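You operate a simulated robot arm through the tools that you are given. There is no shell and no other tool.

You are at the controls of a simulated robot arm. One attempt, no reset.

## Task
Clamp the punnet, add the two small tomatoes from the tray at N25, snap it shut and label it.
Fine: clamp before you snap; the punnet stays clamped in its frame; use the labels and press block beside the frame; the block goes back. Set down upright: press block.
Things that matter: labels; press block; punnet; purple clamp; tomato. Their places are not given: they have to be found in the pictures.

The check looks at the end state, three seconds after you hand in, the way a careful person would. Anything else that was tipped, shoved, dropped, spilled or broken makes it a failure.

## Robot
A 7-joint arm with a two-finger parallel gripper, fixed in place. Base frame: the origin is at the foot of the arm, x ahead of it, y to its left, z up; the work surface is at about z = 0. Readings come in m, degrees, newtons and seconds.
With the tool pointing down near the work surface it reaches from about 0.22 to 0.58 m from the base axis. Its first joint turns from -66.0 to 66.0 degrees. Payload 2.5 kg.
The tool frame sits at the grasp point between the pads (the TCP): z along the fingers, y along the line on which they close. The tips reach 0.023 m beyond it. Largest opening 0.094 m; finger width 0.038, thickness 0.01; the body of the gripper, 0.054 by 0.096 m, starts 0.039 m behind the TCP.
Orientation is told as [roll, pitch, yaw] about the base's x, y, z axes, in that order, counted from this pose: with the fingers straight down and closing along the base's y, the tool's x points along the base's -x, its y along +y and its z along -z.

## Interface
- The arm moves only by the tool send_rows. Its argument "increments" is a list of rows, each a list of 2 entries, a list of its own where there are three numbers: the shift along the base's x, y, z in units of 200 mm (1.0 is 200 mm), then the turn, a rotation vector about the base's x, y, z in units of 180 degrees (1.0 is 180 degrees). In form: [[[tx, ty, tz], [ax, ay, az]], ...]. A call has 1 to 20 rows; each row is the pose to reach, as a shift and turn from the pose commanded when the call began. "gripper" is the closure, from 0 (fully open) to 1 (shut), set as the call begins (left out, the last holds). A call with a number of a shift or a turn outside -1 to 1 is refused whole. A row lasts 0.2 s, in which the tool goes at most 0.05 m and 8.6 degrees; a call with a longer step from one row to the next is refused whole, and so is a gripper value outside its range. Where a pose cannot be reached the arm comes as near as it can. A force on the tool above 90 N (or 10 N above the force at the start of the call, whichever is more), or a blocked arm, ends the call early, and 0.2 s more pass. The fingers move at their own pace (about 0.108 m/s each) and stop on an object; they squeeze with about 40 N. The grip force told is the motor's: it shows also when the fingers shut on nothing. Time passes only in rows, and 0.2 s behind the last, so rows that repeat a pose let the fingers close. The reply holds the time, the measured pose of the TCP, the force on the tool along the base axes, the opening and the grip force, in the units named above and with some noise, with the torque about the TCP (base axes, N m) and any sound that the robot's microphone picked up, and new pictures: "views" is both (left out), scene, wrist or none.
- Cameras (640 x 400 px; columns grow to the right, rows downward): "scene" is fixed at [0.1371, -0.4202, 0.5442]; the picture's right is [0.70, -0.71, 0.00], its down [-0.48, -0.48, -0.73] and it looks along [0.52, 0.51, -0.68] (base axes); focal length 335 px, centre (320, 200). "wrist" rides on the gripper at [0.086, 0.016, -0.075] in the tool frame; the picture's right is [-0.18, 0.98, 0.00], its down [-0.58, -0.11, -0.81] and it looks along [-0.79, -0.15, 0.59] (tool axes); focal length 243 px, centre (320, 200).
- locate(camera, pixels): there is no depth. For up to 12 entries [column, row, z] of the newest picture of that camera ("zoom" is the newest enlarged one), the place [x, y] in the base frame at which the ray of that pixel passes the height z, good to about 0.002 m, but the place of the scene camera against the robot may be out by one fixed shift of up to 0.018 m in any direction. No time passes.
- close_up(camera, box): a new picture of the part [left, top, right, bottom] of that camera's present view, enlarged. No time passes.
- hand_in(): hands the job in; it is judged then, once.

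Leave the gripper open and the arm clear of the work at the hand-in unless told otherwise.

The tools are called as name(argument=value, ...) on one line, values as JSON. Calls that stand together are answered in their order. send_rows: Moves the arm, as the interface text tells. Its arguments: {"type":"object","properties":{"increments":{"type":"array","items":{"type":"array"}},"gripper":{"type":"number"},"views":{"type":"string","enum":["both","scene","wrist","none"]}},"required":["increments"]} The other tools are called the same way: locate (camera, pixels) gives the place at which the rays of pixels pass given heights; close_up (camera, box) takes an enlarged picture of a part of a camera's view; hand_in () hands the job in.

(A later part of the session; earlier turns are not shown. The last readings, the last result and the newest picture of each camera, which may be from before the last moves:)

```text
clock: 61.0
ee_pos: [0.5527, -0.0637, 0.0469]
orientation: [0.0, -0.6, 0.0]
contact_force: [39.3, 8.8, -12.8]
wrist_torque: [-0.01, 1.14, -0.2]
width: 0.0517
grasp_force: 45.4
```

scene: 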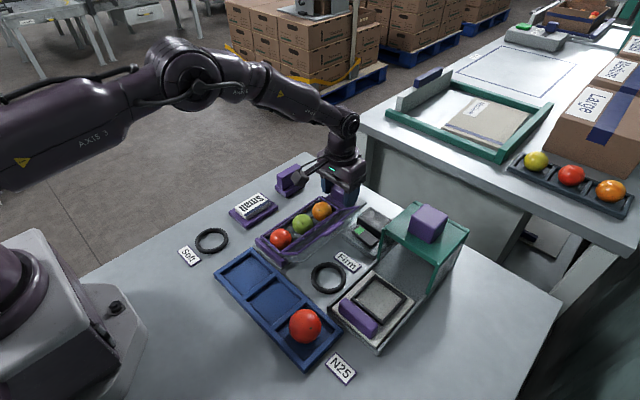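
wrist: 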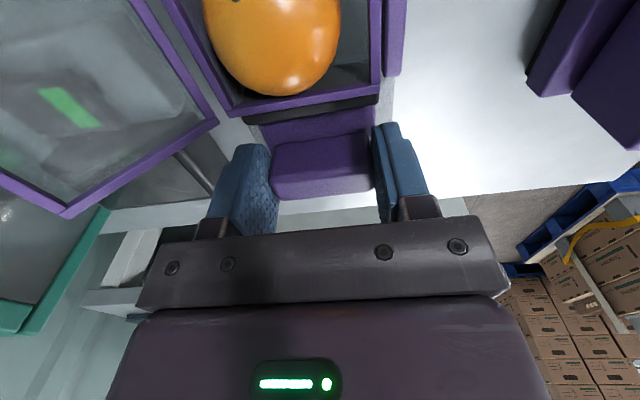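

send_rows(increments=[[[-0.004, 0, 0], [0, 0, 0]], [[-0.008, 0, 0], [0, 0, 0]], [[-0.008, 0, 0], [0, 0, 0]]], views="wrist")

```text
clock: 61.8
ee_pos: [0.5532, -0.0642, 0.0486]
orientation: [-0.1, -0.9, 0.0]
contact_force: [51.1, 6.0, -25.4]
wrist_torque: [0.81, 0.42, -0.05]
width: 0.0517
grasp_force: 44.9
```

wrist: 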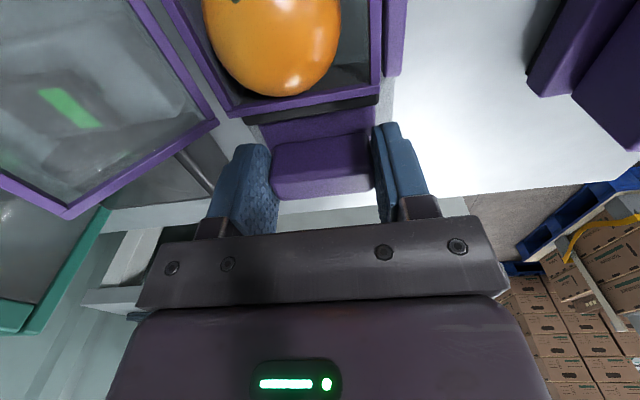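

Seated at 51 N, same as before, with no further movement. I'll open the fingers and rise.

send_rows(increments=[[[0, 0, 0], [0, 0, 0]], [[0, 0, 0], [0, 0, 0]], [[0, 0, 0], [0, 0, 0]]], gripper=0.1, views="none")

send_rows(increments=[[[0, 0, 0.15], [0, 0, 0]], [[0, 0, 0.35], [0, 0, 0]], [[0, 0, 0.55], [0, 0, 0]], [[-0.1, 0, 0.75], [0, 0, 0]], [[-0.3, 0, 0.78], [0, 0, 0]], [[-0.5, 0, 0.78], [0, 0, 0]], [[-0.7, 0, 0.78], [0, 0, 0]], [[-0.85, 0, 0.78], [0, 0, 0]]], gripper=0.1, views="both")

```text
clock: 62.6
ee_pos: [0.5482, -0.0651, 0.0453]
orientation: [0.0, 0.1, 0.0]
contact_force: [0.6, 0.7, 0.5]
wrist_torque: [0.01, -0.01, -0.02]
width: 0.0847
grasp_force: 0.1
```

```text
clock: 64.4
ee_pos: [0.3789, -0.0658, 0.2017]
orientation: [0.0, -0.1, -0.1]
contact_force: [0.4, 0.1, 0.4]
wrist_torque: [0.01, -0.01, -0.01]
width: 0.0843
grasp_force: 0.2
```

scene: 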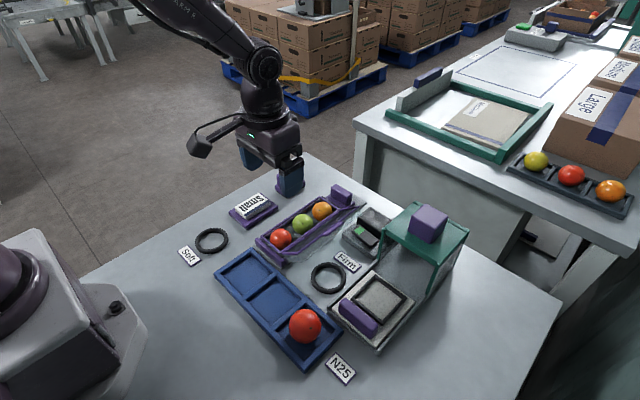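
wrist: 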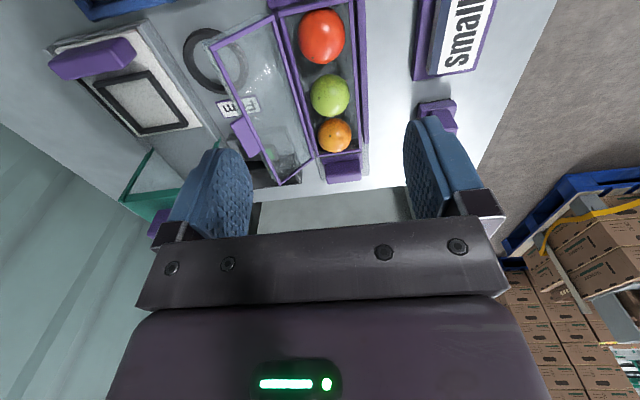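

close_up(camera="scene", box=[245, 180, 375, 270])

close_up(camera="wrist", box=[190, 0, 390, 190])

locate(camera="wrist", pixels=[[321, 37, 0.024], [330, 96, 0.024], [334, 134, 0.024], [209, 43, 0.05], [209, 43, 0.08], [283, 184, 0.05], [283, 184, 0.08], [274, 14, 0.04], [315, 159, 0.04], [243, 137, 0.05], [243, 137, 0.08], [360, 151, 0.04]])

```text
4.44 times, centred on (310, 225) of scene
```

zoom: 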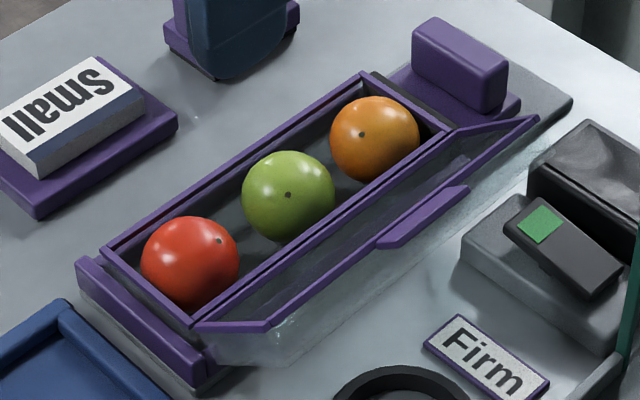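

```text
2.11 times, centred on (290, 95) of wrist
```

zoom: 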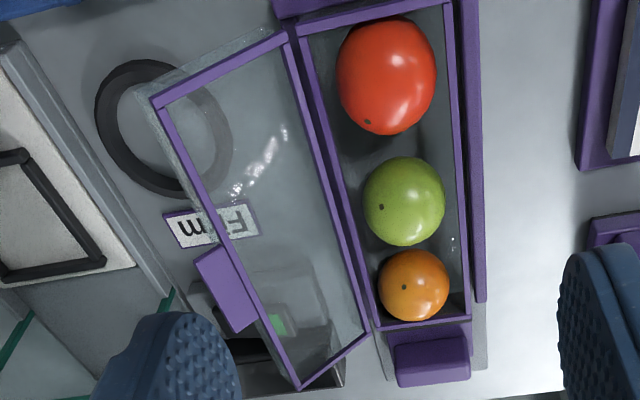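

```text
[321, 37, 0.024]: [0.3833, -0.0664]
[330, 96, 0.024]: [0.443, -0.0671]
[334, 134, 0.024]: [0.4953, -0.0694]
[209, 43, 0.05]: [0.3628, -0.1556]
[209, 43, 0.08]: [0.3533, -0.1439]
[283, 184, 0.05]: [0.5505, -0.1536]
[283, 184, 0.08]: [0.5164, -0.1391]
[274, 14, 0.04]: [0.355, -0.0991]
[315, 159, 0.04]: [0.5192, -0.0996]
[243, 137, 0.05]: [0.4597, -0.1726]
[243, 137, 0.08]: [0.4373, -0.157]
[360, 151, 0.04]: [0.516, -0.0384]
```

locate(camera="scene", pixels=[[298.1, 253.9, 0.05], [298.1, 253.9, 0.08], [358.9, 206.6, 0.05], [358.9, 206.6, 0.08], [333.7, 229.5, 0.05], [333.7, 229.5, 0.08], [281.5, 252.8, 0.04], [340, 209.3, 0.04], [261.5, 235, 0.04], [319.5, 196.3, 0.04]])

```text
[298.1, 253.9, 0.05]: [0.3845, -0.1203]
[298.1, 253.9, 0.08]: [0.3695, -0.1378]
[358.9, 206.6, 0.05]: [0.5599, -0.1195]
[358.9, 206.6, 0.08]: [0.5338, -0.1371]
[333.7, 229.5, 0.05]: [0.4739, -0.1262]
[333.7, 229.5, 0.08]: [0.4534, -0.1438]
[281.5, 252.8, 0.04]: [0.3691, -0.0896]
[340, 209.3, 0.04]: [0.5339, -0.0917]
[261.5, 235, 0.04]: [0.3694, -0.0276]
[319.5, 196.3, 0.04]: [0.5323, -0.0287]
```

Triangulated lid: hinge at (y -0.1005, z 0.036), free edge at (-0.145, 0.0725), tab tip at (-0.1565, 0.081) near x ≈ 0.439. I plan to swing it up with the closed fingers from the -y side. First I'll check the obstacles there: the green machine, the meter and the ring.

locate(camera="scene", pixels=[[387, 235, 0.1], [410, 204, 0.1], [467, 228, 0.1], [441, 263, 0.1], [408, 226, 0.13], [430, 205, 0.14], [343, 243, 0.03], [375, 258, 0.03], [392, 228, 0.04], [369, 209, 0.04], [330, 298, 0.0], [360, 268, 0.0]])

close_up(camera="wrist", box=[20, 0, 320, 200])

```text
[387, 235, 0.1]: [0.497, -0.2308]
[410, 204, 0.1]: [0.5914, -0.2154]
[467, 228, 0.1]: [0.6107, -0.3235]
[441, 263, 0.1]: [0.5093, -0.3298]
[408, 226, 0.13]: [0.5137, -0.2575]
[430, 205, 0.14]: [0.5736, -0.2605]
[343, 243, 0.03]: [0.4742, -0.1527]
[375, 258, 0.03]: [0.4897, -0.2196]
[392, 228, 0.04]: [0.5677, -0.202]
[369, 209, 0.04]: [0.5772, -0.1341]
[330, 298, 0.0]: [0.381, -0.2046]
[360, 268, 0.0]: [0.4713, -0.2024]
```

```text
2.00 times, centred on (170, 100) of wrist
```

zoom: 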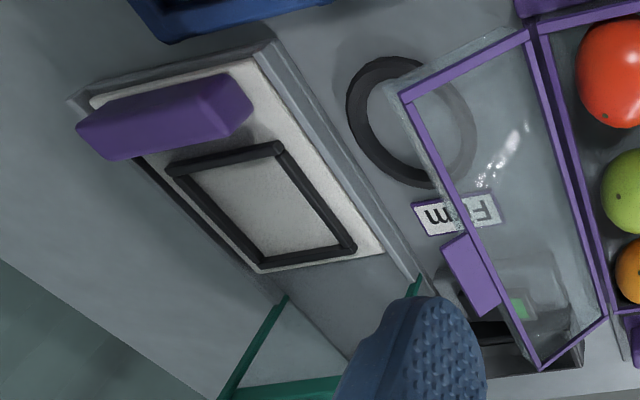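

The approach lane at x ≈ 0.437 is clear: the green frame starts at x ≥ 0.485, and the rest is low. I'll close the fingers and move to (0.437, -0.195), then lower to TCP z ≈ 0.082.

send_rows(increments=[[[0.05, -0.12, 0], [0, 0, 0]], [[0.12, -0.27, 0], [0, 0, 0]], [[0.19, -0.42, 0], [0, 0, 0]], [[0.26, -0.56, 0], [0, 0, 0]], [[0.29, -0.64, -0.05], [0, 0, 0]], [[0.29, -0.645, -0.2], [0, 0, 0]], [[0.29, -0.645, -0.35], [0, 0, 0]], [[0.29, -0.645, -0.48], [0, 0, 0]], [[0.29, -0.645, -0.56], [0, 0, 0]], [[0.29, -0.645, -0.6], [0, 0, 0]]], gripper=1.0, views="both")

```text
clock: 66.6
ee_pos: [0.4361, -0.1948, 0.0826]
orientation: [-0.1, 0.1, 0.1]
contact_force: [0.1, -0.4, -0.9]
wrist_torque: [-0.03, -0.01, -0.04]
width: 0.0
grasp_force: 39.8
```

scene: 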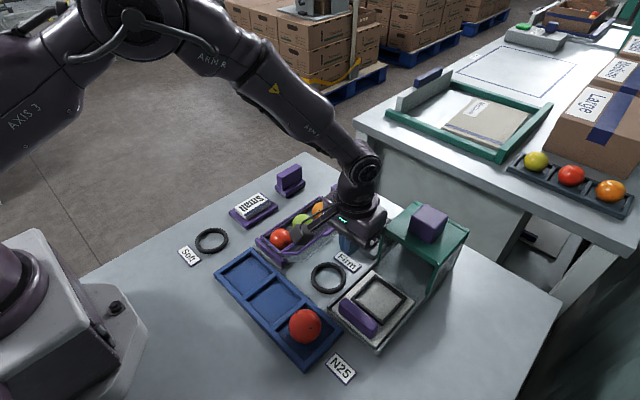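
wrist: 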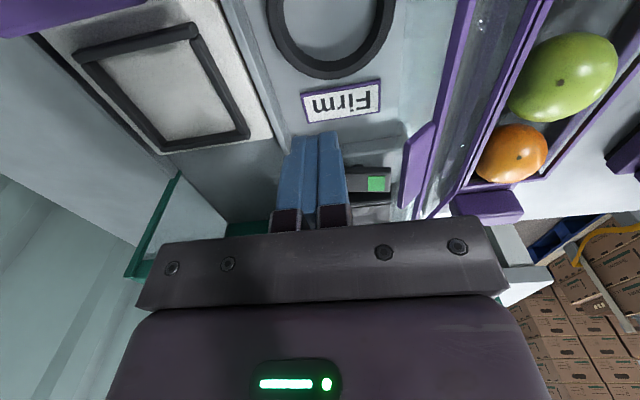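

I'm in position outside the lid. I'll push slowly towards +y so the finger face lifts the tab edge, and check partway.

send_rows(increments=[[[0, 0.07, 0], [0, 0, 0]], [[0, 0.13, 0], [0, 0, 0]], [[0, 0.15, 0], [0, 0, 0]], [[0, 0.17, 0], [0, 0, 0]], [[0, 0.19, 0], [0, 0, 0]], [[0, 0.21, 0], [0, 0, 0]], [[0, 0.23, 0], [0, 0, 0]], [[0, 0.25, 0], [0, 0, 0]]], gripper=1.0, views="both")

```text
clock: 68.4
ee_pos: [0.4389, -0.1495, 0.0859]
orientation: [-0.5, -0.3, -0.3]
contact_force: [-5.7, -26.7, 29.5]
wrist_torque: [0.33, 0.13, 0.06]
width: 0.0002
grasp_force: 40.4
```

scene: 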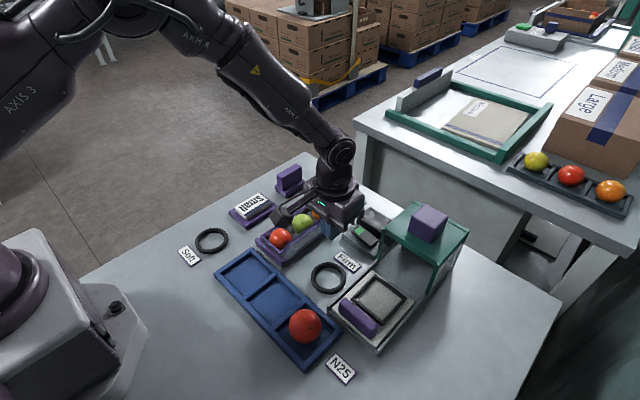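
wrist: 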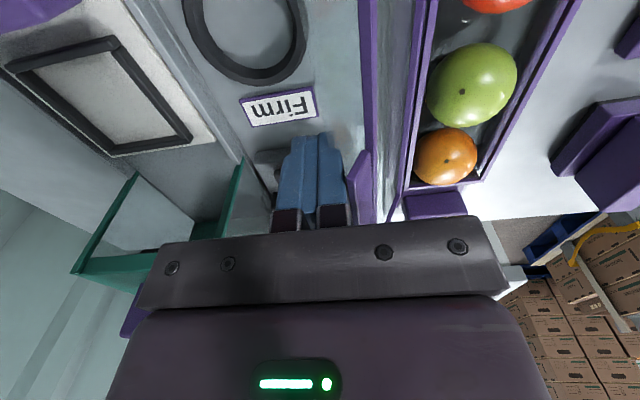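

The lid is rotating, but the force on the tool is (-27, +30) N, mostly friction of the tab sliding up the finger. I'll look at the contact.

close_up(camera="wrist", box=[240, 90, 440, 230])

close_up(camera="scene", box=[255, 170, 395, 270])

```text
2.86 times, centred on (340, 160) of wrist
```

zoom: 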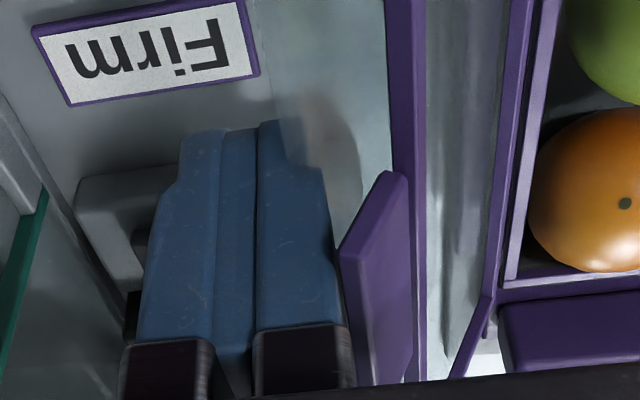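

```text
4.00 times, centred on (325, 220) of scene
```

zoom: 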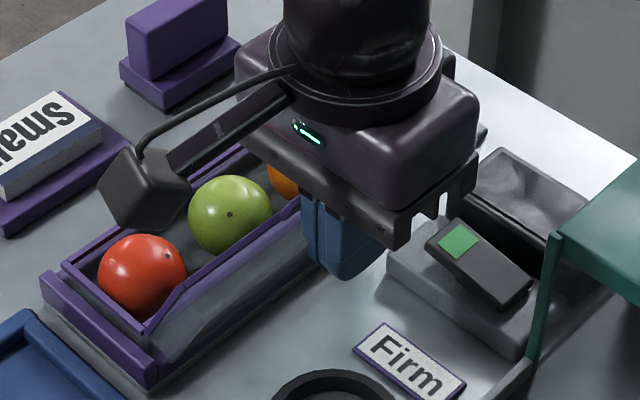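

The tab touches the finger's side at about TCP height. I'll raise the tool 12 mm, which helps the lid rotate, then continue along the arc.

send_rows(increments=[[[0, 0, 0.02], [0, 0, 0]], [[0, 0, 0.04], [0, 0, 0]], [[0, 0, 0.06], [0, 0, 0]], [[0, 0.02, 0.07], [0, 0, 0]], [[0, 0.04, 0.08], [0, 0, 0]]], gripper=1.0, views="both")

```text
clock: 69.6
ee_pos: [0.4372, -0.1364, 0.0987]
orientation: [0.2, 0.1, 0.0]
contact_force: [0.5, -0.4, 0.1]
wrist_torque: [-0.02, 0.0, -0.02]
width: 0.0001
grasp_force: 40.1
```

scene: 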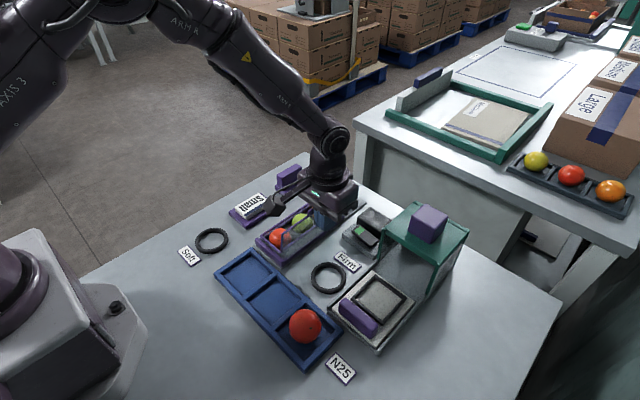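
wrist: 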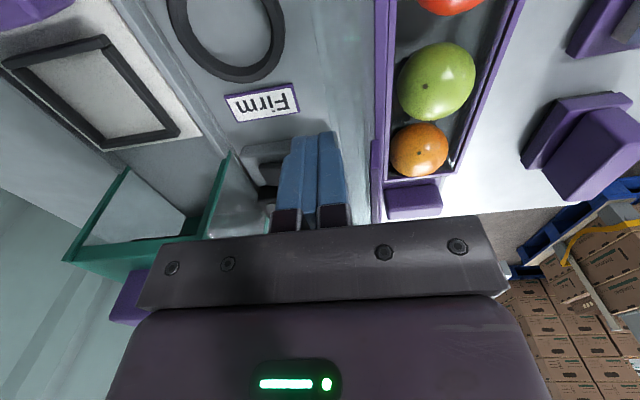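

Forces are zero now and the lid appears nearly edge-on. I'll look closer.

close_up(camera="wrist", box=[260, 0, 500, 230])

close_up(camera="scene", box=[255, 170, 395, 270])

```text
1.74 times, centred on (380, 115) of wrist
```

zoom: 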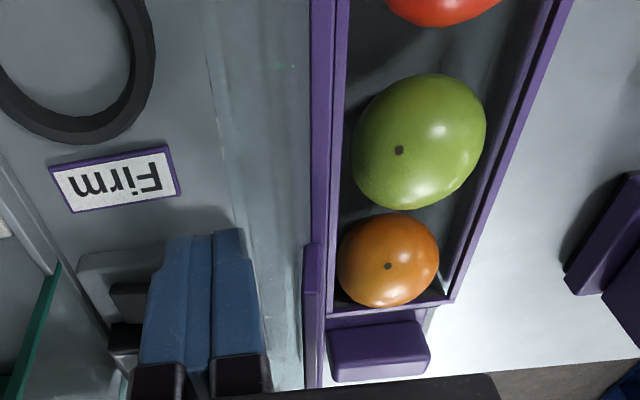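

```text
4.00 times, centred on (325, 220) of scene
```

zoom: 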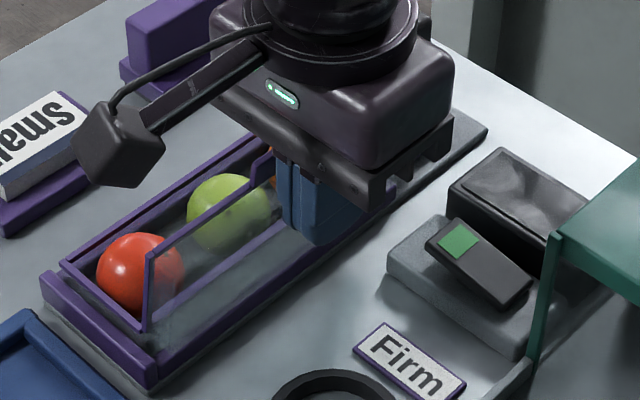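

The lid stands nearly vertical. I'll keep pushing +y past vertical at this height so it tips towards the closed side.

send_rows(increments=[[[0, 0.02, 0], [0, 0, 0]], [[0, 0.04, 0], [0, 0, 0]], [[0, 0.06, 0], [0, 0, 0]], [[0, 0.08, 0], [0, 0, 0]], [[0, 0.1, 0], [0, 0, 0]], [[0, 0.12, 0], [0, 0, 0]], [[0, 0.14, 0], [0, 0, 0]], [[0, 0.16, 0], [0, 0, 0]]], gripper=1.0, views="both")

```text
clock: 71.4
ee_pos: [0.437, -0.1047, 0.0983]
orientation: [0.0, 0.0, 0.1]
contact_force: [-0.4, -0.5, -0.4]
wrist_torque: [0.01, 0.01, -0.01]
width: 0.0002
grasp_force: 40.2
```

scene: 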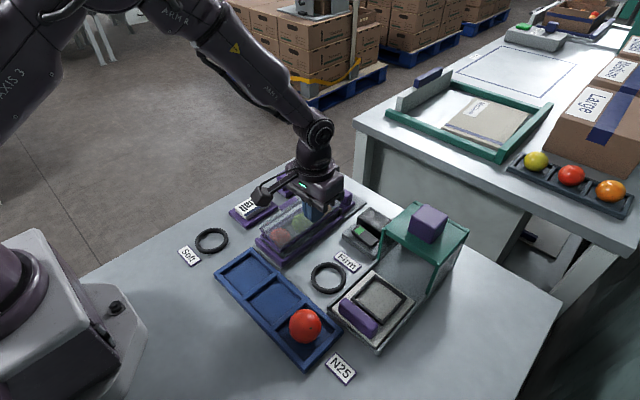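
wrist: 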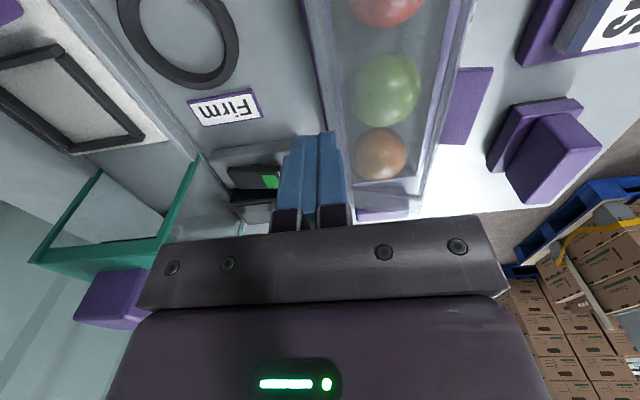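

close_up(camera="wrist", box=[280, 0, 520, 230])

close_up(camera="scene", box=[245, 175, 375, 270])

```text
1.74 times, centred on (400, 115) of wrist
```

zoom: 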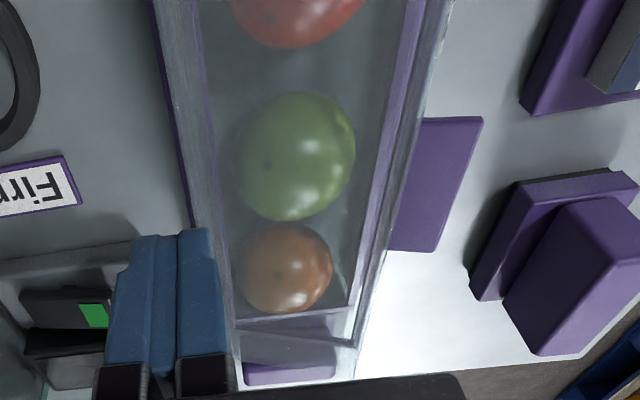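

```text
4.21 times, centred on (310, 222) of scene
```

zoom: 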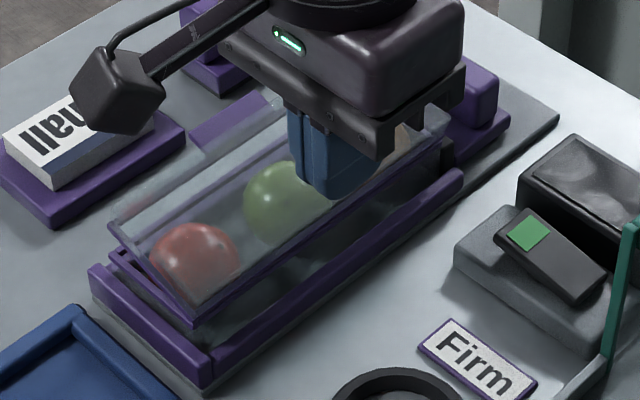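

The lid has swung over and rests slightly ajar at its free edge. I'll raise the tool and move back to view it.

send_rows(increments=[[[0, -0.03, 0.1], [0, 0, 0]], [[0, -0.03, 0.25], [0, 0, 0]], [[-0.05, 0, 0.4], [0, 0, 0]], [[-0.2, 0.1, 0.5], [0, 0, 0]], [[-0.35, 0.2, 0.52], [0, 0, 0]], [[-0.4, 0.22, 0.52], [0, 0, 0]]], gripper=1.0, views="both")

```text
clock: 72.8
ee_pos: [0.3589, -0.0601, 0.2033]
orientation: [0.0, 0.1, 0.0]
contact_force: [0.1, 0.2, 1.0]
wrist_torque: [-0.01, 0.0, 0.01]
width: 0.0001
grasp_force: 39.8
```

scene: 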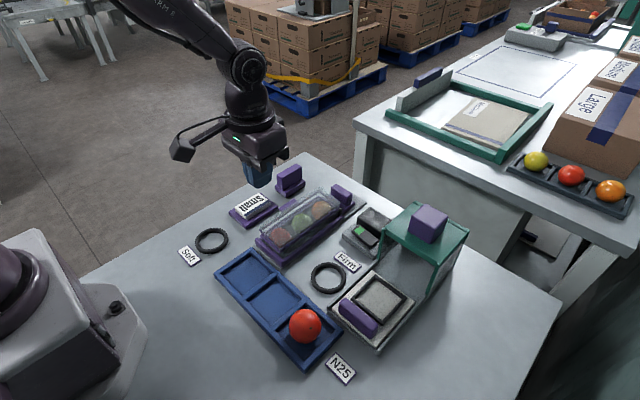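
wrist: 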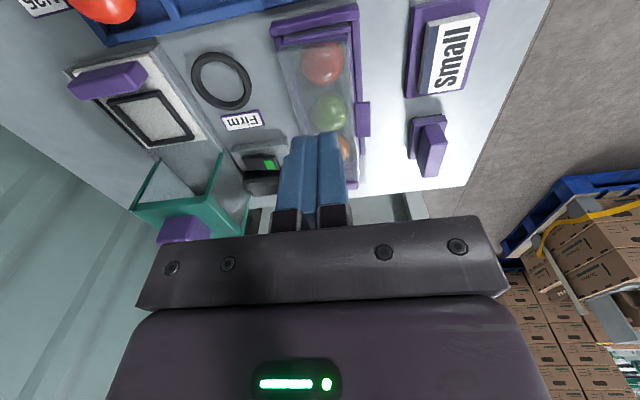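

close_up(camera="scene", box=[245, 175, 375, 270])

close_up(camera="wrist", box=[250, 0, 450, 190])

```text
4.21 times, centred on (310, 222) of scene
```

zoom: 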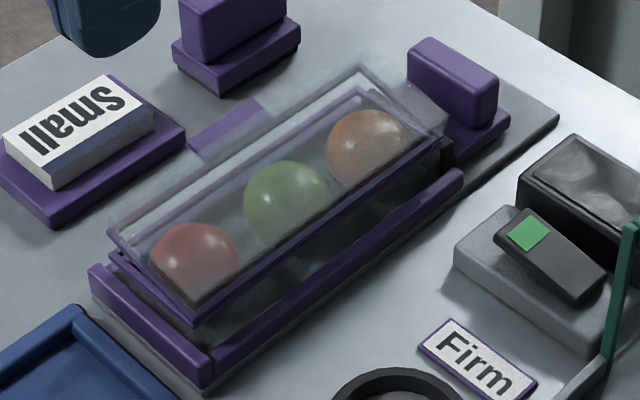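

```text
2.11 times, centred on (350, 95) of wrist
```

zoom: 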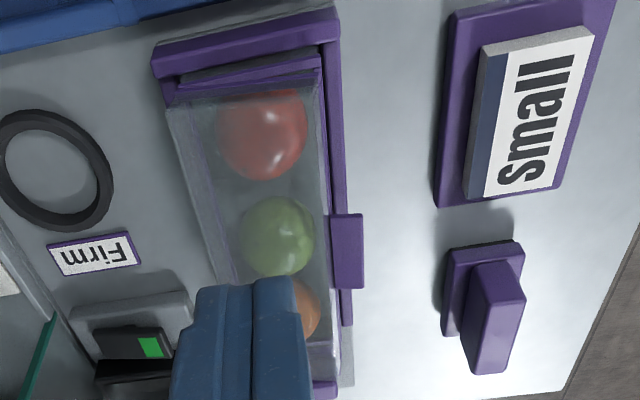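

The lid rests about 2 cm ajar at the free edge. I'll locate the tab so I can press straight down on it.

locate(camera="wrist", pixels=[[355, 102, 0.055], [369.5, 101.5, 0.055], [355.5, 137, 0.055], [370.5, 137.5, 0.055], [355, 102, 0.04], [369.5, 101.5, 0.04], [355.5, 137, 0.04], [370.5, 137.5, 0.04], [350, 34, 0.055], [359, 165, 0.055]])

locate(camera="scene", pixels=[[278.5, 210, 0.055], [293, 198, 0.055], [278.5, 210, 0.04], [293, 198, 0.04], [261, 229, 0.055], [261, 229, 0.04]])

```text
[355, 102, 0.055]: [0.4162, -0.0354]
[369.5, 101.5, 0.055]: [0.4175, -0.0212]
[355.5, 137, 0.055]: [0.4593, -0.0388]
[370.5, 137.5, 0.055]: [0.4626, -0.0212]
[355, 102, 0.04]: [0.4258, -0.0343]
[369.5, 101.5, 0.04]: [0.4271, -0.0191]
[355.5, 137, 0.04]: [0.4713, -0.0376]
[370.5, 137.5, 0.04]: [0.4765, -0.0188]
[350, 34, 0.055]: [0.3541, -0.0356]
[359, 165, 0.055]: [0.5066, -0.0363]
```

```text
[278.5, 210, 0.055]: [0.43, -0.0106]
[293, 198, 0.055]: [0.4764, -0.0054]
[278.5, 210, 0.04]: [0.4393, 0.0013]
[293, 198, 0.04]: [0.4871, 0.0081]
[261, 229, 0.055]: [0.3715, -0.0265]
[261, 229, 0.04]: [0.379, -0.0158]
```

The tab sits at x 0.418–0.461, y -0.037 to -0.021, z ≈ 0.055. I'll move the closed fingertips above it at (0.4385, -0.030).

send_rows(increments=[[[0.1, 0.05, 0], [0, 0, 0]], [[0.25, 0.1, 0], [0, 0, 0]], [[0.35, 0.15, -0.1], [0, 0, 0]], [[0.398, 0.15, -0.25], [0, 0, 0]], [[0.398, 0.15, -0.4], [0, 0, 0]], [[0.398, 0.15, -0.5], [0, 0, 0]]], gripper=1.0, views="both")

```text
clock: 74.2
ee_pos: [0.44, -0.0298, 0.1029]
orientation: [0.0, 0.0, 0.0]
contact_force: [-0.6, -0.8, 0.1]
wrist_torque: [0.0, -0.02, -0.04]
width: 0.0
grasp_force: 40.1
```

scene: 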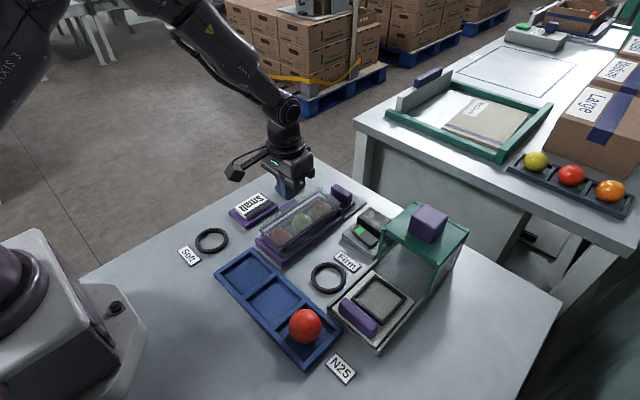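
wrist: 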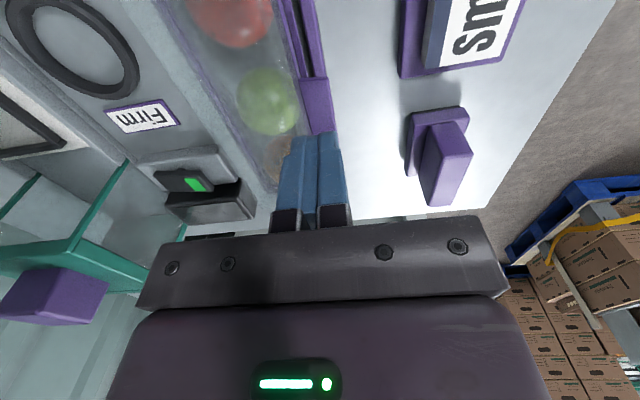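

Aligned over the tab. I'll press down in small steps.

send_rows(increments=[[[0, 0, -0.05], [0, 0, 0]], [[0, 0, -0.09], [0, 0, 0]], [[0, 0, -0.11], [0, 0, 0]], [[0, 0, -0.13], [0, 0, 0]], [[0, 0, -0.15], [0, 0, 0]]], gripper=1.0, views="both")

```text
clock: 75.4
ee_pos: [0.437, -0.0296, 0.072]
orientation: [-0.1, 0.0, 0.1]
contact_force: [0.2, 0.7, 0.2]
wrist_torque: [0.05, -0.02, -0.03]
width: 0.0
grasp_force: 40.0
```

scene: 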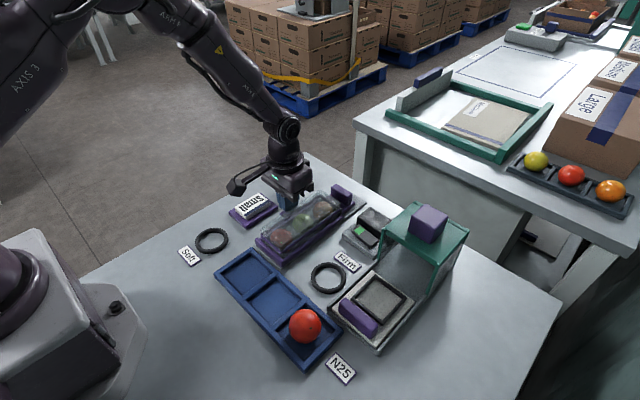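
wrist: 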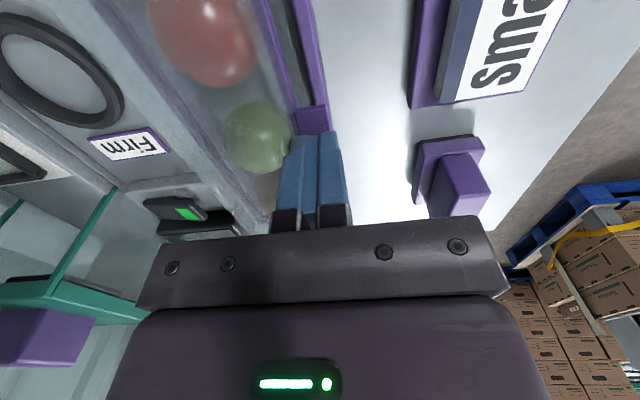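

No force yet at TCP z = 0.072, so I'll continue down.

send_rows(increments=[[[0, 0, -0.01], [0, 0, 0]], [[0, 0, -0.02], [0, 0, 0]], [[0, 0, -0.03], [0, 0, 0]], [[0, 0, -0.04], [0, 0, 0]]], gripper=1.0, views="both")

```text
clock: 76.4
ee_pos: [0.4382, -0.0282, 0.065]
orientation: [0.1, -0.1, 0.0]
contact_force: [-2.0, 4.4, 6.7]
wrist_torque: [0.07, 0.0, -0.07]
width: 0.0001
grasp_force: 39.9
```

scene: 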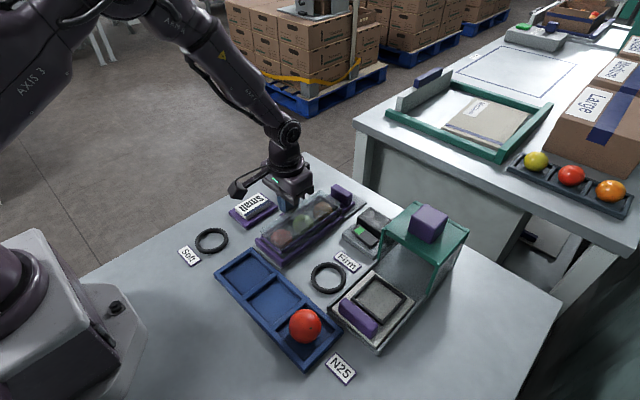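
wrist: 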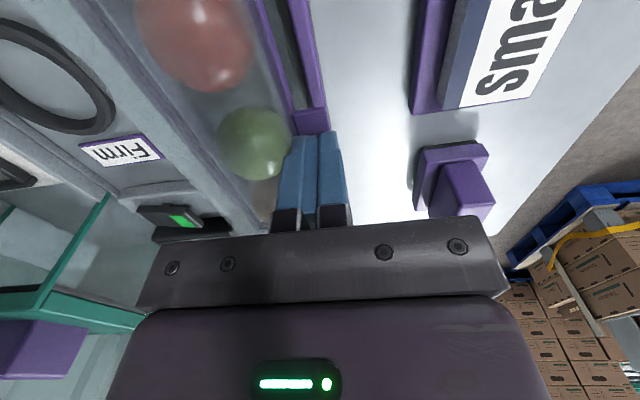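

Contact has begun (6.7 N). I'll go on pressing 1 mm per row.

send_rows(increments=[[[0, 0, -0.005], [0, 0, 0]], [[0, 0, -0.01], [0, 0, 0]], [[0, 0, -0.015], [0, 0, 0]], [[0, 0, -0.02], [0, 0, 0]]], gripper=1.0, views="both")

```text
clock: 77.4
ee_pos: [0.4395, -0.0309, 0.0615]
orientation: [0.1, -0.3, 0.1]
contact_force: [-8.8, 16.3, 31.4]
wrist_torque: [0.14, 0.38, -0.17]
width: 0.0
grasp_force: 40.2
```

scene: 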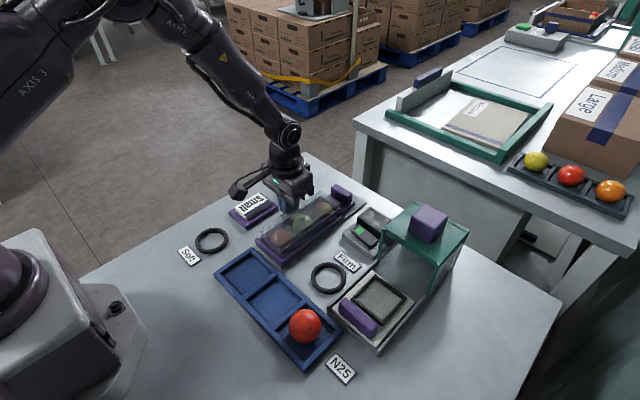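
wrist: 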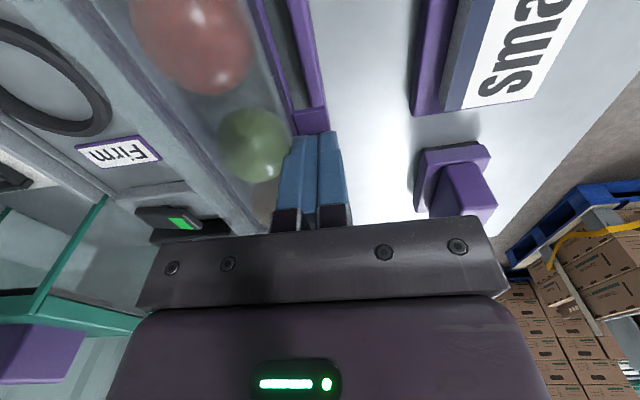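

close_up(camera="scene", box=[245, 175, 375, 270])

close_up(camera="wrist", box=[200, 0, 400, 140])

```text
4.21 times, centred on (310, 222) of scene
```

zoom: 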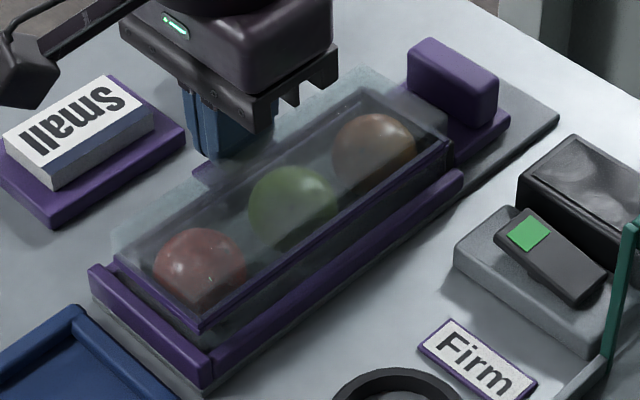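

```text
2.86 times, centred on (300, 70) of wrist
```

zoom: 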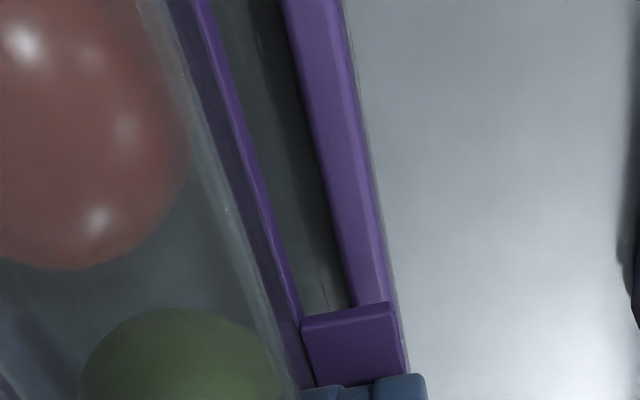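

The lid is almost flush with the rim. I'll press further, 1 mm steps, watching for the snap.

send_rows(increments=[[[0, 0, -0.005], [0, 0, 0]], [[0, 0, -0.01], [0, 0, 0]], [[0, 0, -0.015], [0, 0, 0]]], gripper=1.0, views="both")

```text
clock: 78.2
ee_pos: [0.4374, -0.0294, 0.0608]
orientation: [0.1, -0.3, 0.0]
contact_force: [-12.1, 17.3, 48.0]
wrist_torque: [0.11, 0.59, -0.19]
width: 0.0
grasp_force: 40.3
```

scene: 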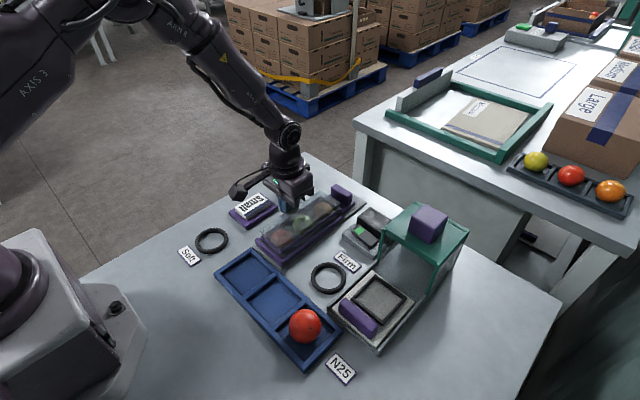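
wrist: 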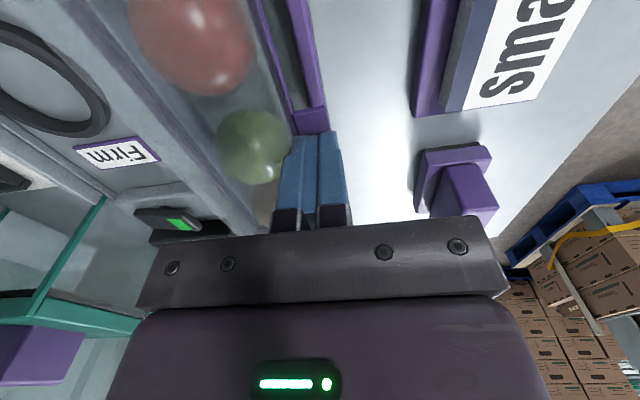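

send_rows(increments=[[[0, 0, -0.005], [0, 0, 0]], [[0, 0, -0.01], [0, 0, 0]], [[0, 0, -0.015], [0, 0, 0]], [[0, 0, -0.015], [0, 0, 0]]], gripper=1.0, views="both")

```text
clock: 79.2
ee_pos: [0.4389, -0.0287, 0.0598]
orientation: [0.1, -0.4, 0.0]
contact_force: [-13.6, 21.2, 64.3]
wrist_torque: [0.09, 0.83, -0.39]
width: 0.0
grasp_force: 40.4
```

scene: 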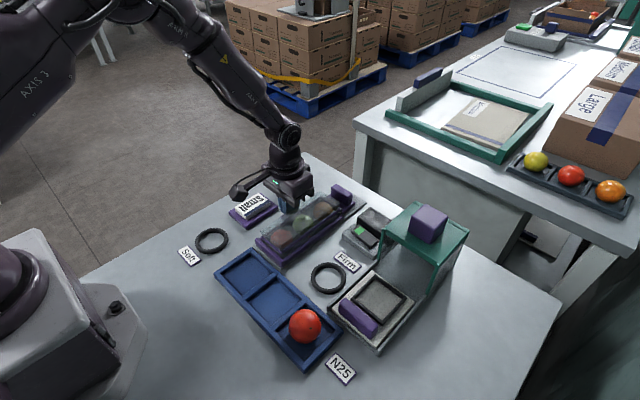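
wrist: 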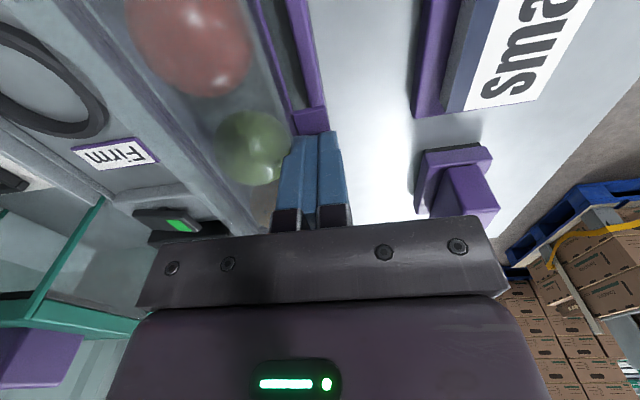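

close_up(camera="scene", box=[250, 215, 320, 265])

close_up(camera="scene", box=[285, 185, 365, 240])

close_up(camera="wrist", box=[200, 0, 400, 140])

```text
8.00 times, centred on (285, 240) of scene
```

zoom: 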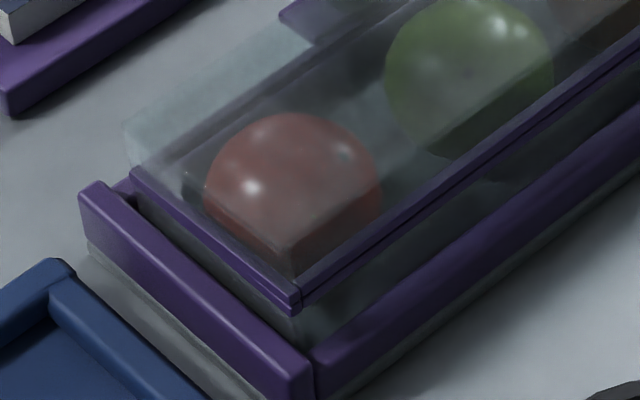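

```text
7.27 times, centred on (325, 212) of scene
```

zoom: 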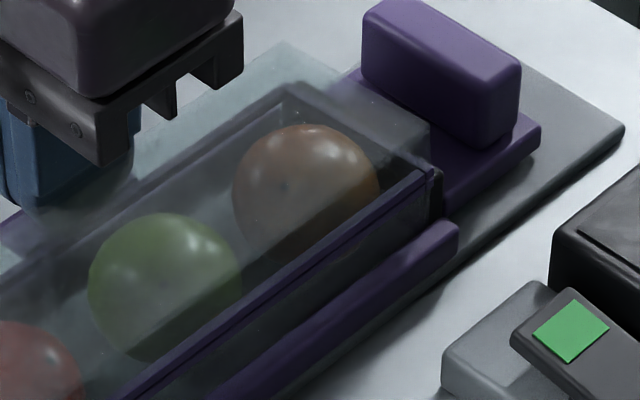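

```text
2.86 times, centred on (300, 70) of wrist
```

zoom: 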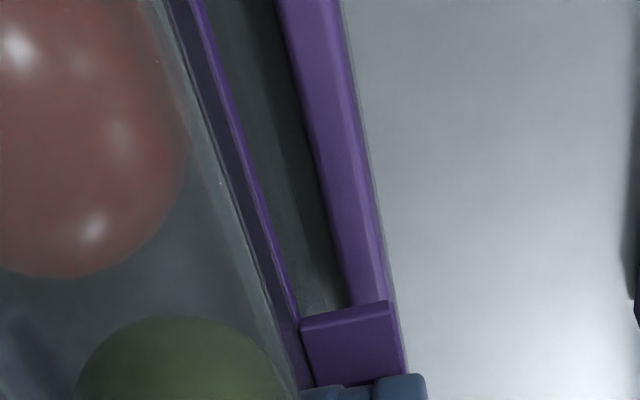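

The lid frame now lies flush on the rim all round. I'll press a bit more, to about 80 N, to make sure it snaps.

send_rows(increments=[[[0, -0.005, -0.005], [0, 0, 0]], [[0, -0.01, -0.01], [0, 0, 0]], [[0, -0.01, -0.015], [0, 0, 0]], [[0, -0.01, -0.015], [0, 0, 0]]], gripper=1.0, views="none")

```text
clock: 80.0
ee_pos: [0.4402, -0.0279, 0.0617]
orientation: [0.5, -0.3, 0.2]
contact_force: [-26.5, 6.3, 43.4]
wrist_torque: [-0.76, 0.82, -0.34]
width: 0.0001
grasp_force: 39.8
stopped in row 3: the force on the tool passed its limit at 92 N (the readings are from after the stop); the commanded pose is now the measured one
```

The force reached the limit (92 N) with no sound reported. I'll back off and see whether the lid stays shut.

send_rows(increments=[[[0, 0, 0.05], [0, 0, 0]], [[0, 0, 0.15], [0, 0, 0]], [[0, 0, 0.25], [0, 0, 0]], [[0, 0, 0.35], [0, 0, 0]]], gripper=1.0, views="both")

```text
clock: 81.0
ee_pos: [0.4389, -0.0268, 0.1284]
orientation: [0.3, -0.2, 0.1]
contact_force: [0.4, -0.2, 0.1]
wrist_torque: [0.0, 0.01, 0.01]
width: 0.0001
grasp_force: 40.7
```

scene: 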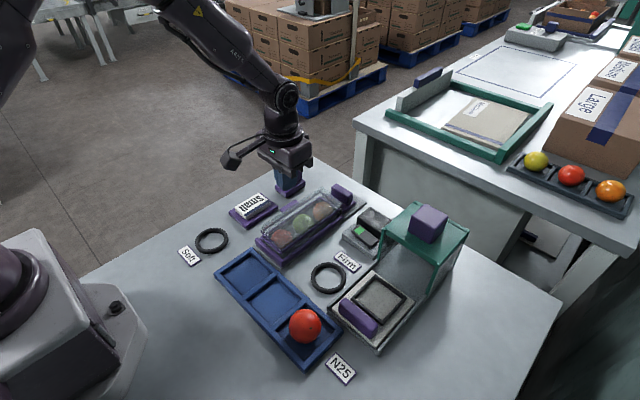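
wrist: 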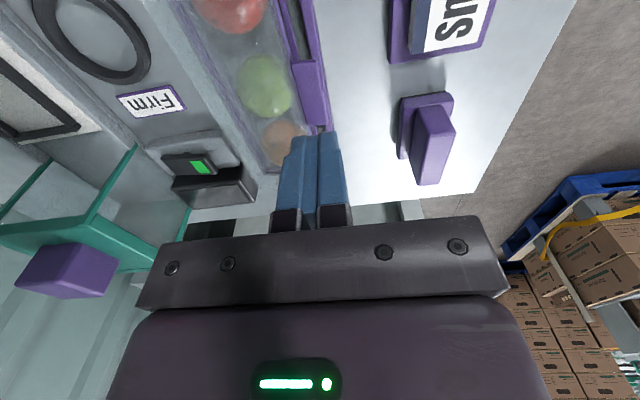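

close_up(camera="scene", box=[245, 175, 375, 270])

close_up(camera="scene", box=[250, 215, 320, 265])

```text
4.21 times, centred on (310, 222) of scene
```

zoom: 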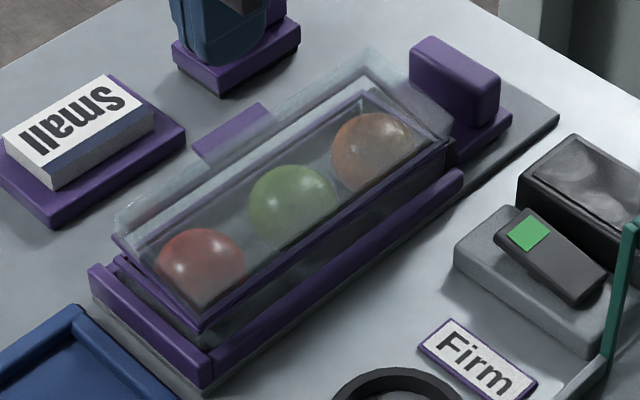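

```text
8.00 times, centred on (285, 240) of scene
```

zoom: 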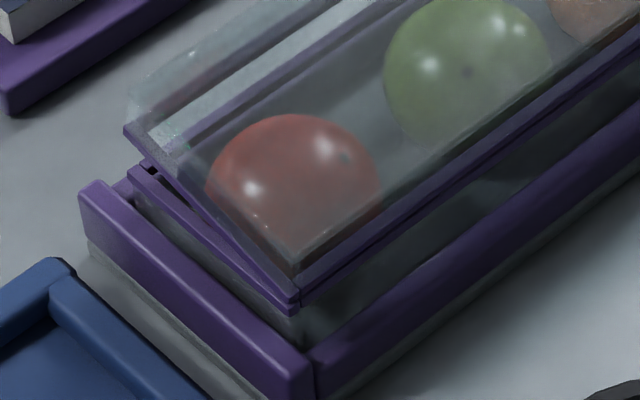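

The lid sprang back ajar by a few millimetres to centimetres, so it hasn't latched. I need to understand what stops it, and check that the clamp pad and punnet haven't shifted. I'll move for a close look at the far end and the clamp.

send_rows(increments=[[[0.05, -0.06, 0.05], [0, 0, 0]], [[0.1, -0.13, 0.07], [0, 0, 0]], [[0.1, -0.19, 0.07], [0, 0, 0]], [[0.1, -0.19, 0.07], [0, 0, 0]]], gripper=0.0, views="both")

```text
clock: 82.0
ee_pos: [0.4589, -0.0685, 0.1402]
orientation: [0.3, -0.2, 0.1]
contact_force: [-0.5, 0.8, 0.3]
wrist_torque: [-0.04, -0.01, -0.01]
width: 0.0941
grasp_force: 0.0
```

scene: 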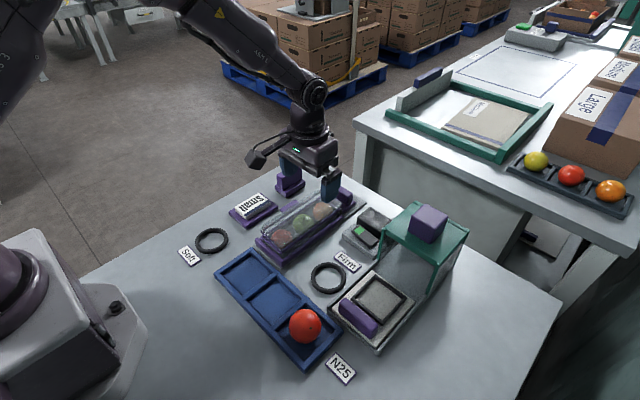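
wrist: 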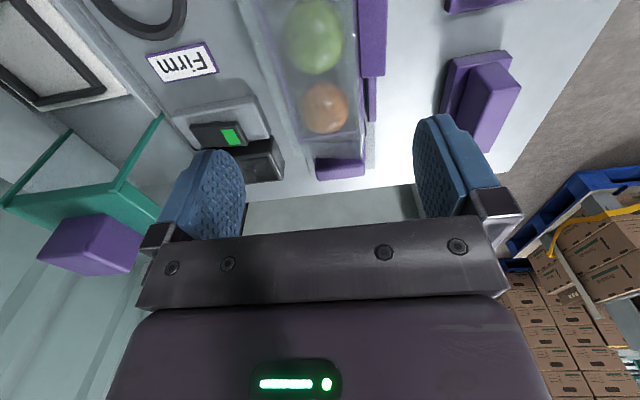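

close_up(camera="wrist", box=[250, 60, 410, 190])

close_up(camera="scene", box=[310, 180, 370, 225])

```text
3.08 times, centred on (330, 125) of wrist
```

zoom: 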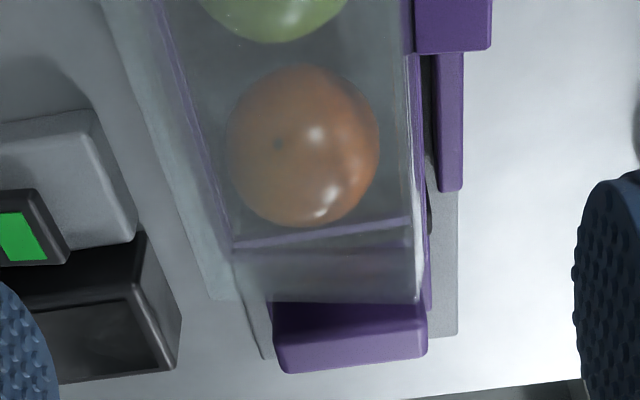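

```text
8.89 times, centred on (340, 202) of scene
```

zoom: 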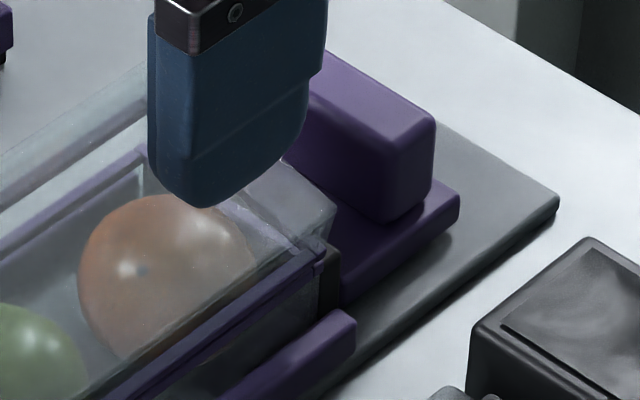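

locate(camera="wrist", pixels=[[365.6, 160, 0.055], [365.6, 160, 0.05], [302.3, 139.5, 0.037], [359.1, 130.8, 0.037], [295.8, 157.4, 0.06], [360.7, 157.4, 0.06], [364.5, 136, 0.03], [360, 60, 0.055], [385, 77, 0.055], [360, 77, 0.055], [362.3, 77.5, 0.055], [314, 165, 0.02]])

```text
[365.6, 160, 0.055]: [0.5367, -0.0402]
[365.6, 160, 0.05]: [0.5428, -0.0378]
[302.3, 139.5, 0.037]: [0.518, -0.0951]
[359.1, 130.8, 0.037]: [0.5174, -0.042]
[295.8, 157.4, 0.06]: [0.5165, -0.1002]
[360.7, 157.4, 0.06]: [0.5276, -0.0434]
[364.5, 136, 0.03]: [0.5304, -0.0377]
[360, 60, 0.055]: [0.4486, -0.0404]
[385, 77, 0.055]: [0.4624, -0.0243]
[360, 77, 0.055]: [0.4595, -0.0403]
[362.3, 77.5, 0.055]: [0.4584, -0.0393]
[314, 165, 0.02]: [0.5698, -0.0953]
```

I'll repeat the same close-up I took just after clamping, so I can compare positions directly.

close_up(camera="scene", box=[245, 180, 375, 270])

```text
4.44 times, centred on (310, 225) of scene
```

zoom: 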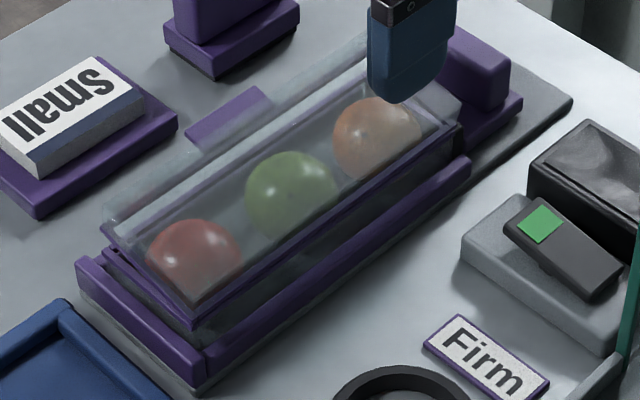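

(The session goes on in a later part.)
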